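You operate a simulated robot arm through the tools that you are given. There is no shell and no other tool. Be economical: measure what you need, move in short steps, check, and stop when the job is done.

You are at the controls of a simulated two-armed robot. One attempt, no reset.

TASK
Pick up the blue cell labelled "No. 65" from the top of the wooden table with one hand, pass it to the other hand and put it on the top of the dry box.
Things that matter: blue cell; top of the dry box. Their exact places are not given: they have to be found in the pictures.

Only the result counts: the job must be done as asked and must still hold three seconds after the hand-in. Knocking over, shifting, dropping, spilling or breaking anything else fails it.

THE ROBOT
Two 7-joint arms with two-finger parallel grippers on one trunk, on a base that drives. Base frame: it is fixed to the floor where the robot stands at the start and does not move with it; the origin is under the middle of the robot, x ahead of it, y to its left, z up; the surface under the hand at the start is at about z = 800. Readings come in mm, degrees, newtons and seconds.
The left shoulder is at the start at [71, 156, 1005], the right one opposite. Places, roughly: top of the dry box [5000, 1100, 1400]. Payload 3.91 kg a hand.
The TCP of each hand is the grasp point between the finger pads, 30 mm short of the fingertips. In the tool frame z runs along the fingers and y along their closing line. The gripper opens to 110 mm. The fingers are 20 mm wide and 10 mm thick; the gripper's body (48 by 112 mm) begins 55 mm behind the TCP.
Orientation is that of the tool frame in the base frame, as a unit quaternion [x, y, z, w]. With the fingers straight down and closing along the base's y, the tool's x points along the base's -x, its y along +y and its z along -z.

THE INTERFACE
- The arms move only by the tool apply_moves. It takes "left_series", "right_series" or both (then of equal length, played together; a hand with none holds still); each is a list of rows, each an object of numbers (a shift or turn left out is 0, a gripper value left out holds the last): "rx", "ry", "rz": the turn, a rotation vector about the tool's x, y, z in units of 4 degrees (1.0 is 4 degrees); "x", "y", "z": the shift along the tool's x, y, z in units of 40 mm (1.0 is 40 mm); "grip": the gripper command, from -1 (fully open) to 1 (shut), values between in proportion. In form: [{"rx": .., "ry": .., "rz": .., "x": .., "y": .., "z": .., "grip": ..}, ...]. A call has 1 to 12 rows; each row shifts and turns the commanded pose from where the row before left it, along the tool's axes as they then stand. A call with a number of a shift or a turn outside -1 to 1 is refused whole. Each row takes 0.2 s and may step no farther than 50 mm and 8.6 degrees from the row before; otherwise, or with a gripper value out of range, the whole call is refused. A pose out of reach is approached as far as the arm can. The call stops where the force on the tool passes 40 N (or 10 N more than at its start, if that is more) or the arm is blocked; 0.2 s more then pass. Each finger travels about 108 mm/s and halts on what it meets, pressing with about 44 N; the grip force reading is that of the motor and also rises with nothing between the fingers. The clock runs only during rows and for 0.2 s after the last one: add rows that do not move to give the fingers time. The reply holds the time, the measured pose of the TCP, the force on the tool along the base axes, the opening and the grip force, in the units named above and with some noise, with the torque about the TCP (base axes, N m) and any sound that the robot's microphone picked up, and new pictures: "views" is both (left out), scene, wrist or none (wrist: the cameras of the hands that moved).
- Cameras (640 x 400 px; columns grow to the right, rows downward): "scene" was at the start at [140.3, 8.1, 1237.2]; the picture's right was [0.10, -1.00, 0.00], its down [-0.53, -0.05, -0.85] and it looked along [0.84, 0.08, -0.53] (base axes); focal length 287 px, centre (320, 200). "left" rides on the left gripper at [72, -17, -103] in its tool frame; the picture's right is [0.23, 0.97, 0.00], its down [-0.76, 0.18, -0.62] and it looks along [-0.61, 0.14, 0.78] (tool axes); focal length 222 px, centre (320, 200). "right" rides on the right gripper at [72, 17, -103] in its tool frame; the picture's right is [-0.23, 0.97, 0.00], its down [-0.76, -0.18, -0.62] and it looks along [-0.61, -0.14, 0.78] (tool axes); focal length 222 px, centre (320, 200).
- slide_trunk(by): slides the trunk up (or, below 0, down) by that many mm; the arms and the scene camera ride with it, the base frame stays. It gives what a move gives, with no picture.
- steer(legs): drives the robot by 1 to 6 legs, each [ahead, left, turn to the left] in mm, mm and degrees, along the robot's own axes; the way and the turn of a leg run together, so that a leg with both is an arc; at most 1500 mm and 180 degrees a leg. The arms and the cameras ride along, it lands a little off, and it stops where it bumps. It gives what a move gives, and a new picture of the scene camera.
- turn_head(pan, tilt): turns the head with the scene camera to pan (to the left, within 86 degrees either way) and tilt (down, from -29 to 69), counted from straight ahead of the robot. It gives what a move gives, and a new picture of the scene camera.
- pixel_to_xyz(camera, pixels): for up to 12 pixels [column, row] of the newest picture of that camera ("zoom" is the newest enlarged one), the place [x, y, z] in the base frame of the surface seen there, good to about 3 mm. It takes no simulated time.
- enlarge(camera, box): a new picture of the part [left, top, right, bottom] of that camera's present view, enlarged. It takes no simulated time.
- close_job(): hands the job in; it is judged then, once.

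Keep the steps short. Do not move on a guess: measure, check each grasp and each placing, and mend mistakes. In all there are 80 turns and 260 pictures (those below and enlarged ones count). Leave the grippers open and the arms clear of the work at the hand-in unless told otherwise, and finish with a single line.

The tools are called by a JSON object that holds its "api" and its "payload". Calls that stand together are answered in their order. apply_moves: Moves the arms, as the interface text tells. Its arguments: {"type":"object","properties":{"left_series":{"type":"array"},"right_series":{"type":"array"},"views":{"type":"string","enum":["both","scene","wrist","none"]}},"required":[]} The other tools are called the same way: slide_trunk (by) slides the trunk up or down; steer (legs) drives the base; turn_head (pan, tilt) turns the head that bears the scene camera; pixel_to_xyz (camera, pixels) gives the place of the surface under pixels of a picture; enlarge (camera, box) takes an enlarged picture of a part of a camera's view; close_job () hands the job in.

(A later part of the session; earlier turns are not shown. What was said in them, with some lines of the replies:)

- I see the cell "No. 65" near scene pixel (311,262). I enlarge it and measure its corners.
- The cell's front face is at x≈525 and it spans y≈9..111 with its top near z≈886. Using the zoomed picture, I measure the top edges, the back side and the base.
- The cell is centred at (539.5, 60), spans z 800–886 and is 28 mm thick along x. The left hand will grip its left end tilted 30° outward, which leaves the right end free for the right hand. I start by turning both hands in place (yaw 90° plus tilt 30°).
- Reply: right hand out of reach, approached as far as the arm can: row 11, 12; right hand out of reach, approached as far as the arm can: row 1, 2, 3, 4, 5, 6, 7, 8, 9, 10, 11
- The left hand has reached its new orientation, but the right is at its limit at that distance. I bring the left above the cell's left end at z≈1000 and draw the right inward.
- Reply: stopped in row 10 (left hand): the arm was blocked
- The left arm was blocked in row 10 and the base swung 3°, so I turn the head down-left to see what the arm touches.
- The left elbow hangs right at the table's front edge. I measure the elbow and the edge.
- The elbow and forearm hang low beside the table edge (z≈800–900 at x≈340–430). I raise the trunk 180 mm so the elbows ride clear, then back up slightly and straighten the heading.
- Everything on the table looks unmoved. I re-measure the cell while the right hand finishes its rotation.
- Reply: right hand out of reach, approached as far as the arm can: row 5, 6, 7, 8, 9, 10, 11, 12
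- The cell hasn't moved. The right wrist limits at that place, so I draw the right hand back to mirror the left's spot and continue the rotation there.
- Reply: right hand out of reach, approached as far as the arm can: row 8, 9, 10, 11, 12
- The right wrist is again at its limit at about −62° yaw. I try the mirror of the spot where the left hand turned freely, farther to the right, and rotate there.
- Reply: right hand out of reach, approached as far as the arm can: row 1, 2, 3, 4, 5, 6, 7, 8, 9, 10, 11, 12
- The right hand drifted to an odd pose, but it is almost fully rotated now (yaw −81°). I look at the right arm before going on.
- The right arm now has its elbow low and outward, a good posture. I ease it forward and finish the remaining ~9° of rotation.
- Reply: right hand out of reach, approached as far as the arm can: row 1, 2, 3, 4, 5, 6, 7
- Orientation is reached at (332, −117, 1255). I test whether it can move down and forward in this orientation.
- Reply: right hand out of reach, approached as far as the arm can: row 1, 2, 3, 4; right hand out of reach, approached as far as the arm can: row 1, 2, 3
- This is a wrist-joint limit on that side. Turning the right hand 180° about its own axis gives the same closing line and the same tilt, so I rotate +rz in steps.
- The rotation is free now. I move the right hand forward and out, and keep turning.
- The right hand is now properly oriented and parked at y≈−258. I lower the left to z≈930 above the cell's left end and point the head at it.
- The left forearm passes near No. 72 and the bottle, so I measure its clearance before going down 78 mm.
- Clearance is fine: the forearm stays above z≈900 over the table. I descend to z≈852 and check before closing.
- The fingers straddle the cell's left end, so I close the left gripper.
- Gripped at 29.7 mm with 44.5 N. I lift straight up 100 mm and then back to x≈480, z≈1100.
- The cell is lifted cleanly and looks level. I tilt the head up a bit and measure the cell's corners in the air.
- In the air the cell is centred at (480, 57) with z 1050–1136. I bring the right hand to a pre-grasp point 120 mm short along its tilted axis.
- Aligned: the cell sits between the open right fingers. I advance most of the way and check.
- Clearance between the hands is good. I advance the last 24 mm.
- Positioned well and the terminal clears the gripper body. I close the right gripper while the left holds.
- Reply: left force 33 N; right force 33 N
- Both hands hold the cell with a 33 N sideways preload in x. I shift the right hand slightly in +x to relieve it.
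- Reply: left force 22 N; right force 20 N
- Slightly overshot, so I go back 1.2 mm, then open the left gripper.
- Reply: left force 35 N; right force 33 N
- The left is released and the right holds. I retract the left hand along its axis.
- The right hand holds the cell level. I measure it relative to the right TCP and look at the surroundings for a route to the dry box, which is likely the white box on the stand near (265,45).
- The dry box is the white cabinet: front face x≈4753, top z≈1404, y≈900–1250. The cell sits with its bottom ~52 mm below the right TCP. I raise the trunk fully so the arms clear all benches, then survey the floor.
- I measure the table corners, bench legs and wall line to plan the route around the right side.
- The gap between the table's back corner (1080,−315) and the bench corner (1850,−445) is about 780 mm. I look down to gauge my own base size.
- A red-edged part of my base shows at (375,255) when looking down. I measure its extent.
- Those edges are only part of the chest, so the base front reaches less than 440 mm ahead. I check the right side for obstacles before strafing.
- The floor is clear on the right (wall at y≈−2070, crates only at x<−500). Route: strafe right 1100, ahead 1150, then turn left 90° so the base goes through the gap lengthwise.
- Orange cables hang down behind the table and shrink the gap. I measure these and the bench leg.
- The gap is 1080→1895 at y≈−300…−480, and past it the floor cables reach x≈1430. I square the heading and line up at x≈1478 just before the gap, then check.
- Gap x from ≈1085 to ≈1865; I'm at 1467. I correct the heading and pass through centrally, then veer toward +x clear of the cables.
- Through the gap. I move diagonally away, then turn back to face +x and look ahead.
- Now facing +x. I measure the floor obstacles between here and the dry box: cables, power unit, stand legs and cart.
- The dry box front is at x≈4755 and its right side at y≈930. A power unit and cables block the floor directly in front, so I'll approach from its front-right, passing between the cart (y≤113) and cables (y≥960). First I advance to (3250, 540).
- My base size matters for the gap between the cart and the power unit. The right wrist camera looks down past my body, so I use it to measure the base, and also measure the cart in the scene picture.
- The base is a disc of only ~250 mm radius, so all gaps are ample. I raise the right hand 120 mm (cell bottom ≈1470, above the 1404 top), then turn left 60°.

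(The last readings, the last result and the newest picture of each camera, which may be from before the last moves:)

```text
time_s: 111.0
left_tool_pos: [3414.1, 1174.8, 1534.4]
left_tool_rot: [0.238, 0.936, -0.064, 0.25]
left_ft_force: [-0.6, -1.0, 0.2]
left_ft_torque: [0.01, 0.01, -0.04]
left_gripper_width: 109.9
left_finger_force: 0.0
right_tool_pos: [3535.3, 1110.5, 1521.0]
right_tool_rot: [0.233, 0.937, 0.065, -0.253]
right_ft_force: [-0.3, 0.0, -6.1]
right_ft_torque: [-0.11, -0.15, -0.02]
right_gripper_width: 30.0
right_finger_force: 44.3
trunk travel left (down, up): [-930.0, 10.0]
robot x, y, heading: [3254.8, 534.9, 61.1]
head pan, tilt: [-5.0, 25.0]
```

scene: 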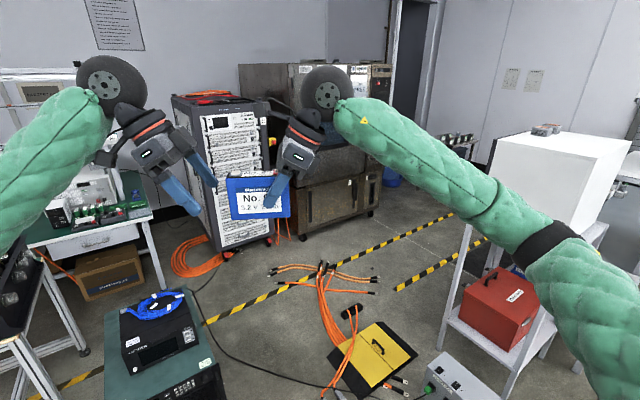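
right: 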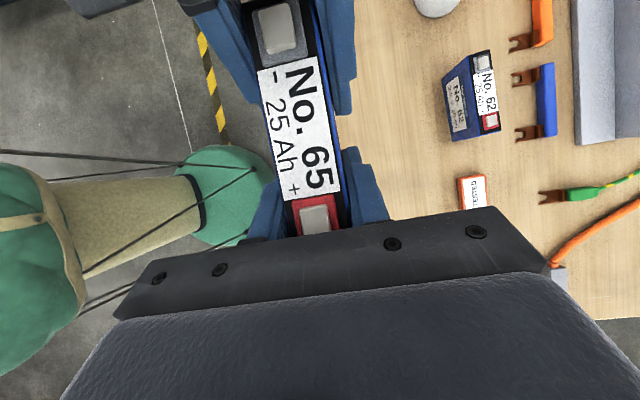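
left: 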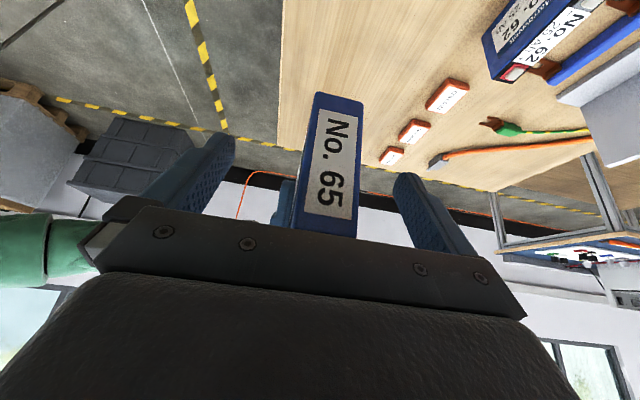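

The box top is visible with a small grey device at (545,129). I measure the top and drive the first leg.

{"api": "pixel_to_xyz", "payload": {"camera": "scene", "pixels": [[500, 142], [575, 155], [590, 165], [620, 142], [540, 129], [550, 136], [535, 136], [560, 128], [580, 142], [605, 140], [500, 136], [570, 134]]}}

{"api": "steer", "payload": {"legs": [[0, 0, -1], [425, -736, 0]]}}

```text
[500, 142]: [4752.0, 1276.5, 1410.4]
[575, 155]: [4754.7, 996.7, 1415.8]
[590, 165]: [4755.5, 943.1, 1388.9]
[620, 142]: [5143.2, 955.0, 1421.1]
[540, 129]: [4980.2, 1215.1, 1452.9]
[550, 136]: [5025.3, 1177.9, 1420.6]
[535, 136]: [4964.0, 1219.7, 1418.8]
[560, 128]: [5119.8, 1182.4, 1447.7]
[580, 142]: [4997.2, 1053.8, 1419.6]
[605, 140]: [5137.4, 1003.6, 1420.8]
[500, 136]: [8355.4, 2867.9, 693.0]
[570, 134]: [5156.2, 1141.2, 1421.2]
```

```text
time_s: 115.9
left_tool_pos: [4265.3, 1173.7, 1533.1]
left_tool_rot: [0.24, 0.936, -0.064, 0.249]
left_ft_force: [-0.1, 0.2, -0.9]
left_ft_torque: [0.03, -0.03, 0.01]
left_gripper_width: 110.0
left_finger_force: 0.0
right_tool_pos: [4385.2, 1106.9, 1521.4]
right_tool_rot: [0.235, 0.936, 0.066, -0.253]
right_ft_force: [-0.3, 0.1, -5.9]
right_ft_torque: [-0.05, -0.14, -0.02]
right_gripper_width: 30.0
right_finger_force: 43.5
trunk travel left (down, up): [-930.0, 10.0]
robot x, y, heading: [4103.1, 534.9, 60.9]
head pan, tilt: [-5.0, 25.0]
```

scene: 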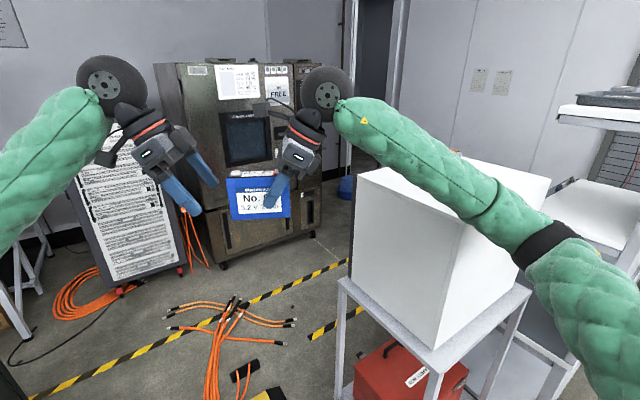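

Top z≈1420, spanning x 4755–5155 and y 935–1277; the device sits at x 4965–5120, y≥1175. I go on through the cart/power-unit gap to about (4520,400).

{"api": "steer", "payload": {"legs": [[-13, -181, 0], [98, -249, 0]]}}

{"api": "turn_head", "payload": {"pan": -8, "tilt": 35}}

```text
time_s: 118.9
left_tool_pos: [4677.6, 1038.9, 1533.8]
left_tool_rot: [0.236, 0.937, -0.063, 0.249]
left_ft_force: [-0.4, -0.2, -0.2]
left_ft_torque: [0.0, 0.0, 0.06]
left_gripper_width: 109.9
left_finger_force: 0.0
right_tool_pos: [4796.4, 973.7, 1521.7]
right_tool_rot: [0.23, 0.937, 0.065, -0.254]
right_ft_force: [0.2, -0.1, -5.8]
right_ft_torque: [-0.07, -0.13, 0.01]
right_gripper_width: 29.8
right_finger_force: 44.2
trunk travel left (down, up): [-930.0, 10.0]
robot x, y, heading: [4517.4, 397.9, 61.0]
head pan, tilt: [-5.0, 25.0]
```

scene: 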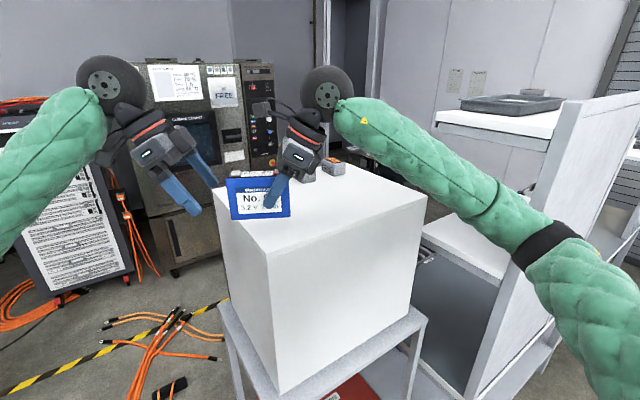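

```text
time_s: 119.6
left_tool_pos: [4679.9, 1039.0, 1532.4]
left_tool_rot: [0.236, 0.937, -0.063, 0.249]
left_ft_force: [0.1, -0.2, 0.0]
left_ft_torque: [-0.01, 0.01, 0.07]
left_gripper_width: 110.0
left_finger_force: 0.2
right_tool_pos: [4799.4, 973.7, 1521.6]
right_tool_rot: [0.232, 0.937, 0.065, -0.254]
right_ft_force: [-0.4, -0.2, -5.2]
right_ft_torque: [-0.1, -0.14, -0.03]
right_gripper_width: 30.1
right_finger_force: 43.8
trunk travel left (down, up): [-930.0, 10.0]
robot x, y, heading: [4524.8, 398.0, 61.3]
head pan, tilt: [-8.0, 35.0]
```

scene: 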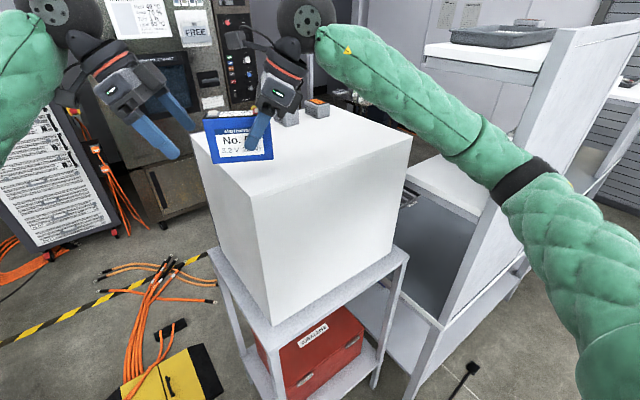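

Well placed. I move the right hand 100 mm ahead and 67 mm to the right, to put the cell over the middle of the front-right part of the top.

{"api": "apply_moves", "payload": {"right_series": [{"x": -0.3625, "y": 0.628, "z": -0.209}, {"x": -0.3625, "y": 0.628, "z": -0.209}, {"x": -0.3625, "y": 0.628, "z": -0.209}, {"x": -0.3625, "y": 0.628, "z": -0.209}], "views": "both"}}

{"api": "enlarge", "payload": {"camera": "scene", "box": [180, 20, 420, 220]}}

```text
time_s: 120.6
left_tool_pos: [4678.7, 1040.0, 1533.9]
left_tool_rot: [0.236, 0.937, -0.064, 0.249]
left_ft_force: [0.0, -0.2, 0.7]
left_ft_torque: [0.01, -0.01, 0.05]
left_gripper_width: 110.1
left_finger_force: 0.0
right_tool_pos: [4905.1, 1031.4, 1520.8]
right_tool_rot: [0.231, 0.937, 0.064, -0.253]
right_ft_force: [0.5, 0.5, -6.0]
right_ft_torque: [-0.04, -0.12, -0.03]
right_gripper_width: 30.1
right_finger_force: 44.7
trunk travel left (down, up): [-930.0, 10.0]
robot x, y, heading: [4518.7, 398.6, 61.2]
head pan, tilt: [-8.0, 35.0]
```

scene: 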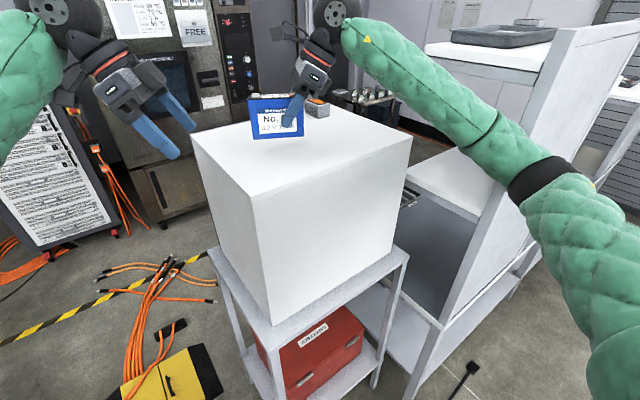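
right: 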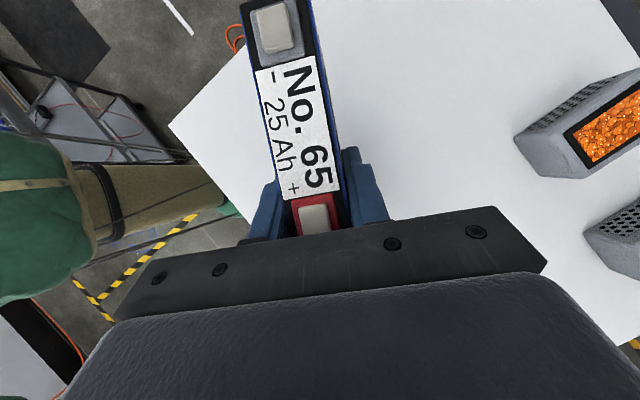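

```text
2.00 times, centred on (300, 120) of scene
```

zoom: 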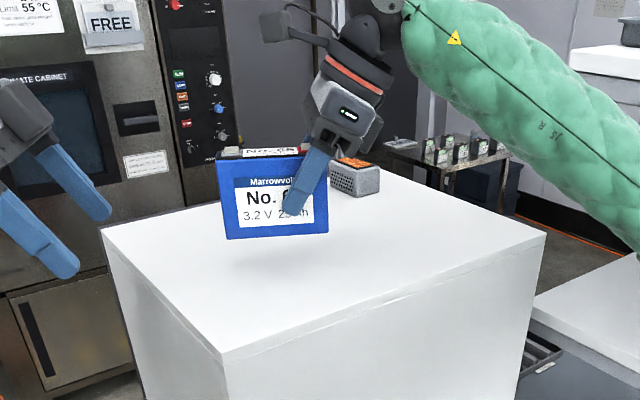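

There are two grey packs on the top. I measure them in the right wrist view, plus the cell's bottom edge in the scene zoom.

{"api": "pixel_to_xyz", "payload": {"camera": "right", "pixels": [[517, 135], [545, 175], [590, 225], [605, 265], [570, 120], [450, 180], [400, 120], [600, 320]]}}

{"api": "pixel_to_xyz", "payload": {"camera": "zoom", "pixels": [[230, 237], [325, 231], [227, 170], [258, 236], [280, 260], [315, 232], [345, 195], [260, 150]]}}

```text
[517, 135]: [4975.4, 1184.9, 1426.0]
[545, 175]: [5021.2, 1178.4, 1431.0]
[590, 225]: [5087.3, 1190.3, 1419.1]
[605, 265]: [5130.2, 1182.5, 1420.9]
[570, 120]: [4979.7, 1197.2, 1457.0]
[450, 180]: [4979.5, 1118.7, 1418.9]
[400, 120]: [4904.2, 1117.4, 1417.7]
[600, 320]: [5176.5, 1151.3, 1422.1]
```

```text
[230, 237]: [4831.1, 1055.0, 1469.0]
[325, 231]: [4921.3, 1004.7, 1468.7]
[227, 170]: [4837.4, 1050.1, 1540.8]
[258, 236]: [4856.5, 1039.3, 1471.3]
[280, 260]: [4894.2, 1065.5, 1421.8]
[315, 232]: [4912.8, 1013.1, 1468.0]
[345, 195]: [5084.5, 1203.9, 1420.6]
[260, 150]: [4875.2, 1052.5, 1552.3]
```

The cell's bottom is at ≈1468.5 (level) and the top is at ≈1420. I lower 43 mm and check the force.

{"api": "apply_moves", "payload": {"right_series": [{"x": -0.135, "z": 0.233}, {"x": -0.135, "z": 0.233}, {"x": -0.135, "z": 0.233}, {"x": -0.135, "z": 0.233}, {}], "views": "scene"}}

{"api": "enlarge", "payload": {"camera": "scene", "box": [220, 60, 360, 160]}}

```text
time_s: 121.8
left_tool_pos: [4677.7, 1039.1, 1533.5]
left_tool_rot: [0.236, 0.937, -0.063, 0.25]
left_ft_force: [0.0, 0.9, 0.1]
left_ft_torque: [-0.04, 0.01, 0.01]
left_gripper_width: 110.2
left_finger_force: 0.1
right_tool_pos: [4905.3, 1033.1, 1478.7]
right_tool_rot: [0.231, 0.937, 0.064, -0.254]
right_ft_force: [0.1, -0.4, -5.4]
right_ft_torque: [-0.07, -0.13, -0.03]
right_gripper_width: 30.0
right_finger_force: 44.4
trunk travel left (down, up): [-930.0, 10.0]
robot x, y, heading: [4519.3, 400.2, 61.4]
head pan, tilt: [-8.0, 35.0]
```

scene: 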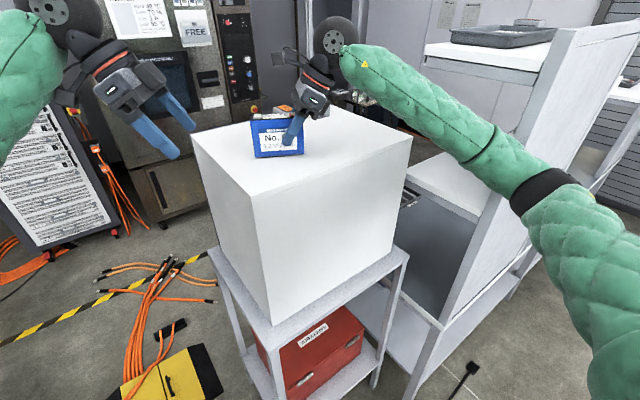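

```text
4.00 times, centred on (290, 110) of scene
```

zoom: 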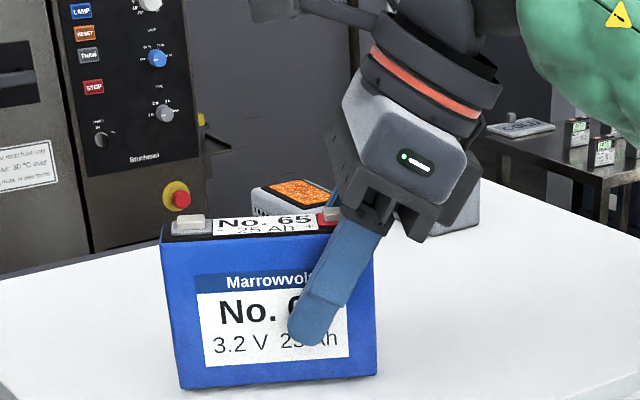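

Still the full weight (−5.4 N), about 5 mm above. I lower in 2 mm steps.

{"api": "apply_moves", "payload": {"right_series": [{"x": -0.025, "z": 0.0433}, {"x": -0.025, "z": 0.0433}, {}], "views": "none"}}

```text
time_s: 122.6
left_tool_pos: [4678.3, 1039.1, 1532.4]
left_tool_rot: [0.236, 0.937, -0.062, 0.249]
left_ft_force: [0.2, -0.6, 0.2]
left_ft_torque: [0.02, 0.02, 0.01]
left_gripper_width: 110.1
left_finger_force: 0.0
right_tool_pos: [4904.1, 1031.4, 1475.4]
right_tool_rot: [0.232, 0.937, 0.064, -0.254]
right_ft_force: [0.6, -1.3, -6.9]
right_ft_torque: [-0.11, -0.18, -0.02]
right_gripper_width: 29.8
right_finger_force: 43.9
trunk travel left (down, up): [-930.0, 10.0]
robot x, y, heading: [4521.3, 399.2, 61.4]
head pan, tilt: [-8.0, 35.0]
```

{"api": "apply_moves", "payload": {"right_series": [{"x": -0.0125, "z": 0.0217}, {"x": -0.0125, "z": 0.0217}, {}], "views": "none"}}

```text
time_s: 123.4
left_tool_pos: [4678.2, 1038.9, 1533.8]
left_tool_rot: [0.236, 0.937, -0.063, 0.25]
left_ft_force: [0.5, -0.4, 0.3]
left_ft_torque: [0.01, 0.0, 0.02]
left_gripper_width: 109.9
left_finger_force: 0.1
right_tool_pos: [4903.0, 1032.0, 1474.1]
right_tool_rot: [0.231, 0.937, 0.065, -0.254]
right_ft_force: [3.2, 5.2, 11.2]
right_ft_torque: [0.63, 1.04, -0.44]
right_gripper_width: 29.8
right_finger_force: 44.1
trunk travel left (down, up): [-930.0, 10.0]
robot x, y, heading: [4519.0, 400.5, 61.2]
head pan, tilt: [-8.0, 35.0]
```

Contact: the force reversed to +11 N, so the cell stands on the top. I open the right gripper.

{"api": "apply_moves", "payload": {"right_series": [{"grip": 0.2}, {"grip": -0.4}, {"grip": -1}, {"grip": -1}, {"grip": -1}], "views": "both"}}

```text
time_s: 124.6
left_tool_pos: [4677.6, 1039.1, 1532.7]
left_tool_rot: [0.236, 0.937, -0.062, 0.25]
left_ft_force: [-0.2, 0.2, -0.3]
left_ft_torque: [-0.01, -0.03, -0.04]
left_gripper_width: 110.1
left_finger_force: 0.1
right_tool_pos: [4902.8, 1031.8, 1472.0]
right_tool_rot: [0.23, 0.937, 0.064, -0.254]
right_ft_force: [-0.9, 0.2, -1.1]
right_ft_torque: [-0.02, 0.0, 0.01]
right_gripper_width: 110.1
right_finger_force: 0.0
trunk travel left (down, up): [-930.0, 10.0]
robot x, y, heading: [4524.7, 397.6, 61.4]
head pan, tilt: [-8.0, 35.0]
```

scene: 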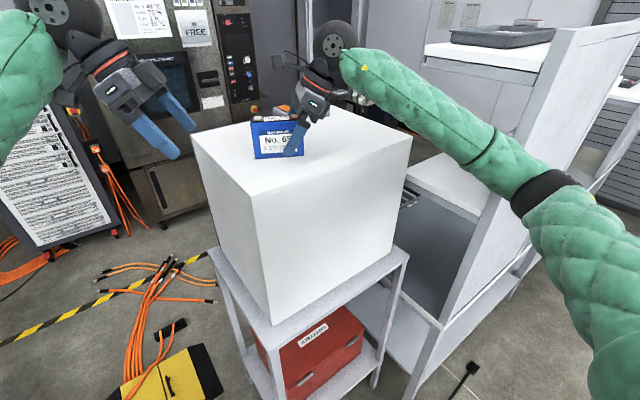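
right: 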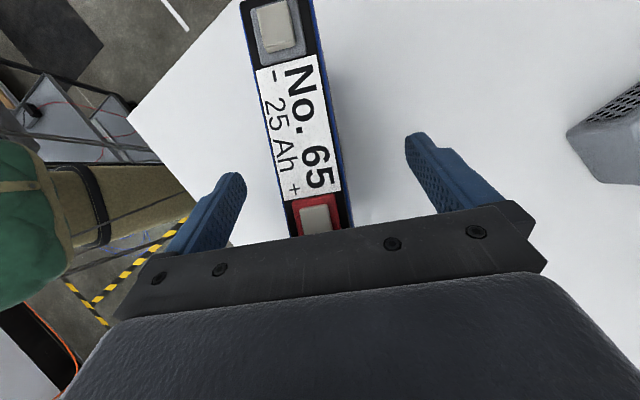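

The cell stands free between the open fingers. I retract the right hand along its axis.

{"api": "apply_moves", "payload": {"right_series": [{"z": -0.5}, {"z": -0.7}, {"z": -0.8}, {"z": -0.8}, {"z": -0.8}], "views": "both"}}

{"api": "enlarge", "payload": {"camera": "scene", "box": [200, 60, 360, 180]}}

```text
time_s: 125.8
left_tool_pos: [4676.5, 1039.1, 1533.7]
left_tool_rot: [0.236, 0.937, -0.062, 0.249]
left_ft_force: [0.5, -0.5, -0.2]
left_ft_torque: [0.02, 0.01, 0.01]
left_gripper_width: 110.0
left_finger_force: 0.1
right_tool_pos: [4967.3, 997.4, 1598.0]
right_tool_rot: [0.23, 0.937, 0.064, -0.253]
right_ft_force: [-0.2, 0.7, -0.4]
right_ft_torque: [0.03, 0.02, 0.0]
right_gripper_width: 109.7
right_finger_force: 0.0
trunk travel left (down, up): [-930.0, 10.0]
robot x, y, heading: [4519.5, 398.0, 61.1]
head pan, tilt: [-8.0, 35.0]
```

scene: 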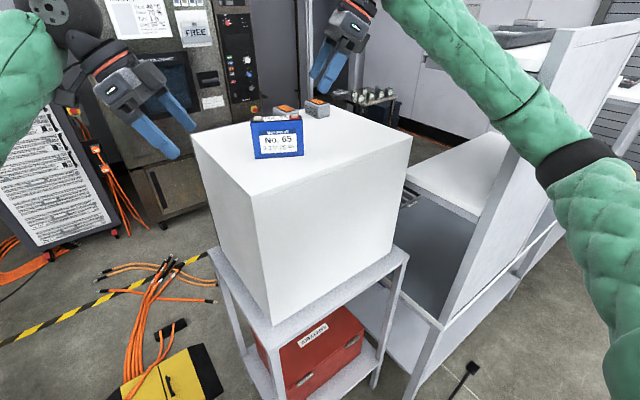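
right: 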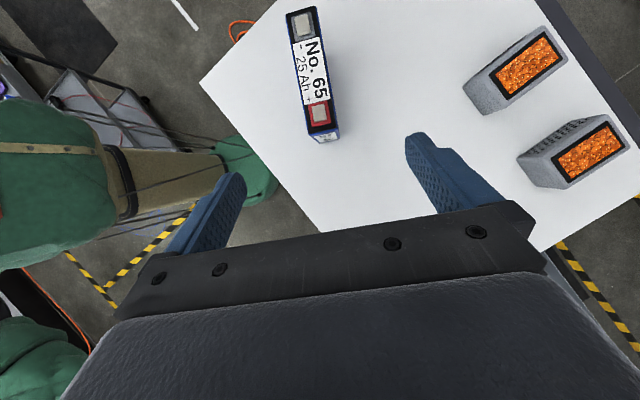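

```text
3.33 times, centred on (280, 120) of scene
```

zoom: 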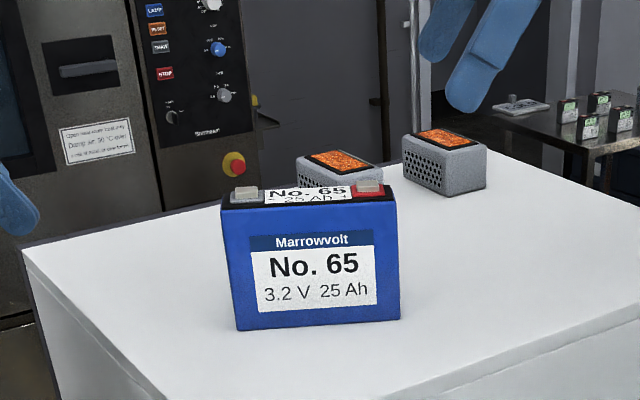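

The No. 65 cell stands upright and free on the dry box top, both grippers are open and both hands are clear. I hand in.

{"api": "close_job", "payload": {}}

```text
The job is handed in.
```

I picked up cell No. 65 with the left hand, passed it to the right hand and stood it upright on top of the dry box; both grippers are open and clear, but early on the left arm was blocked (probably against the wooden table's edge), and nothing on the table looked shifted afterwards.
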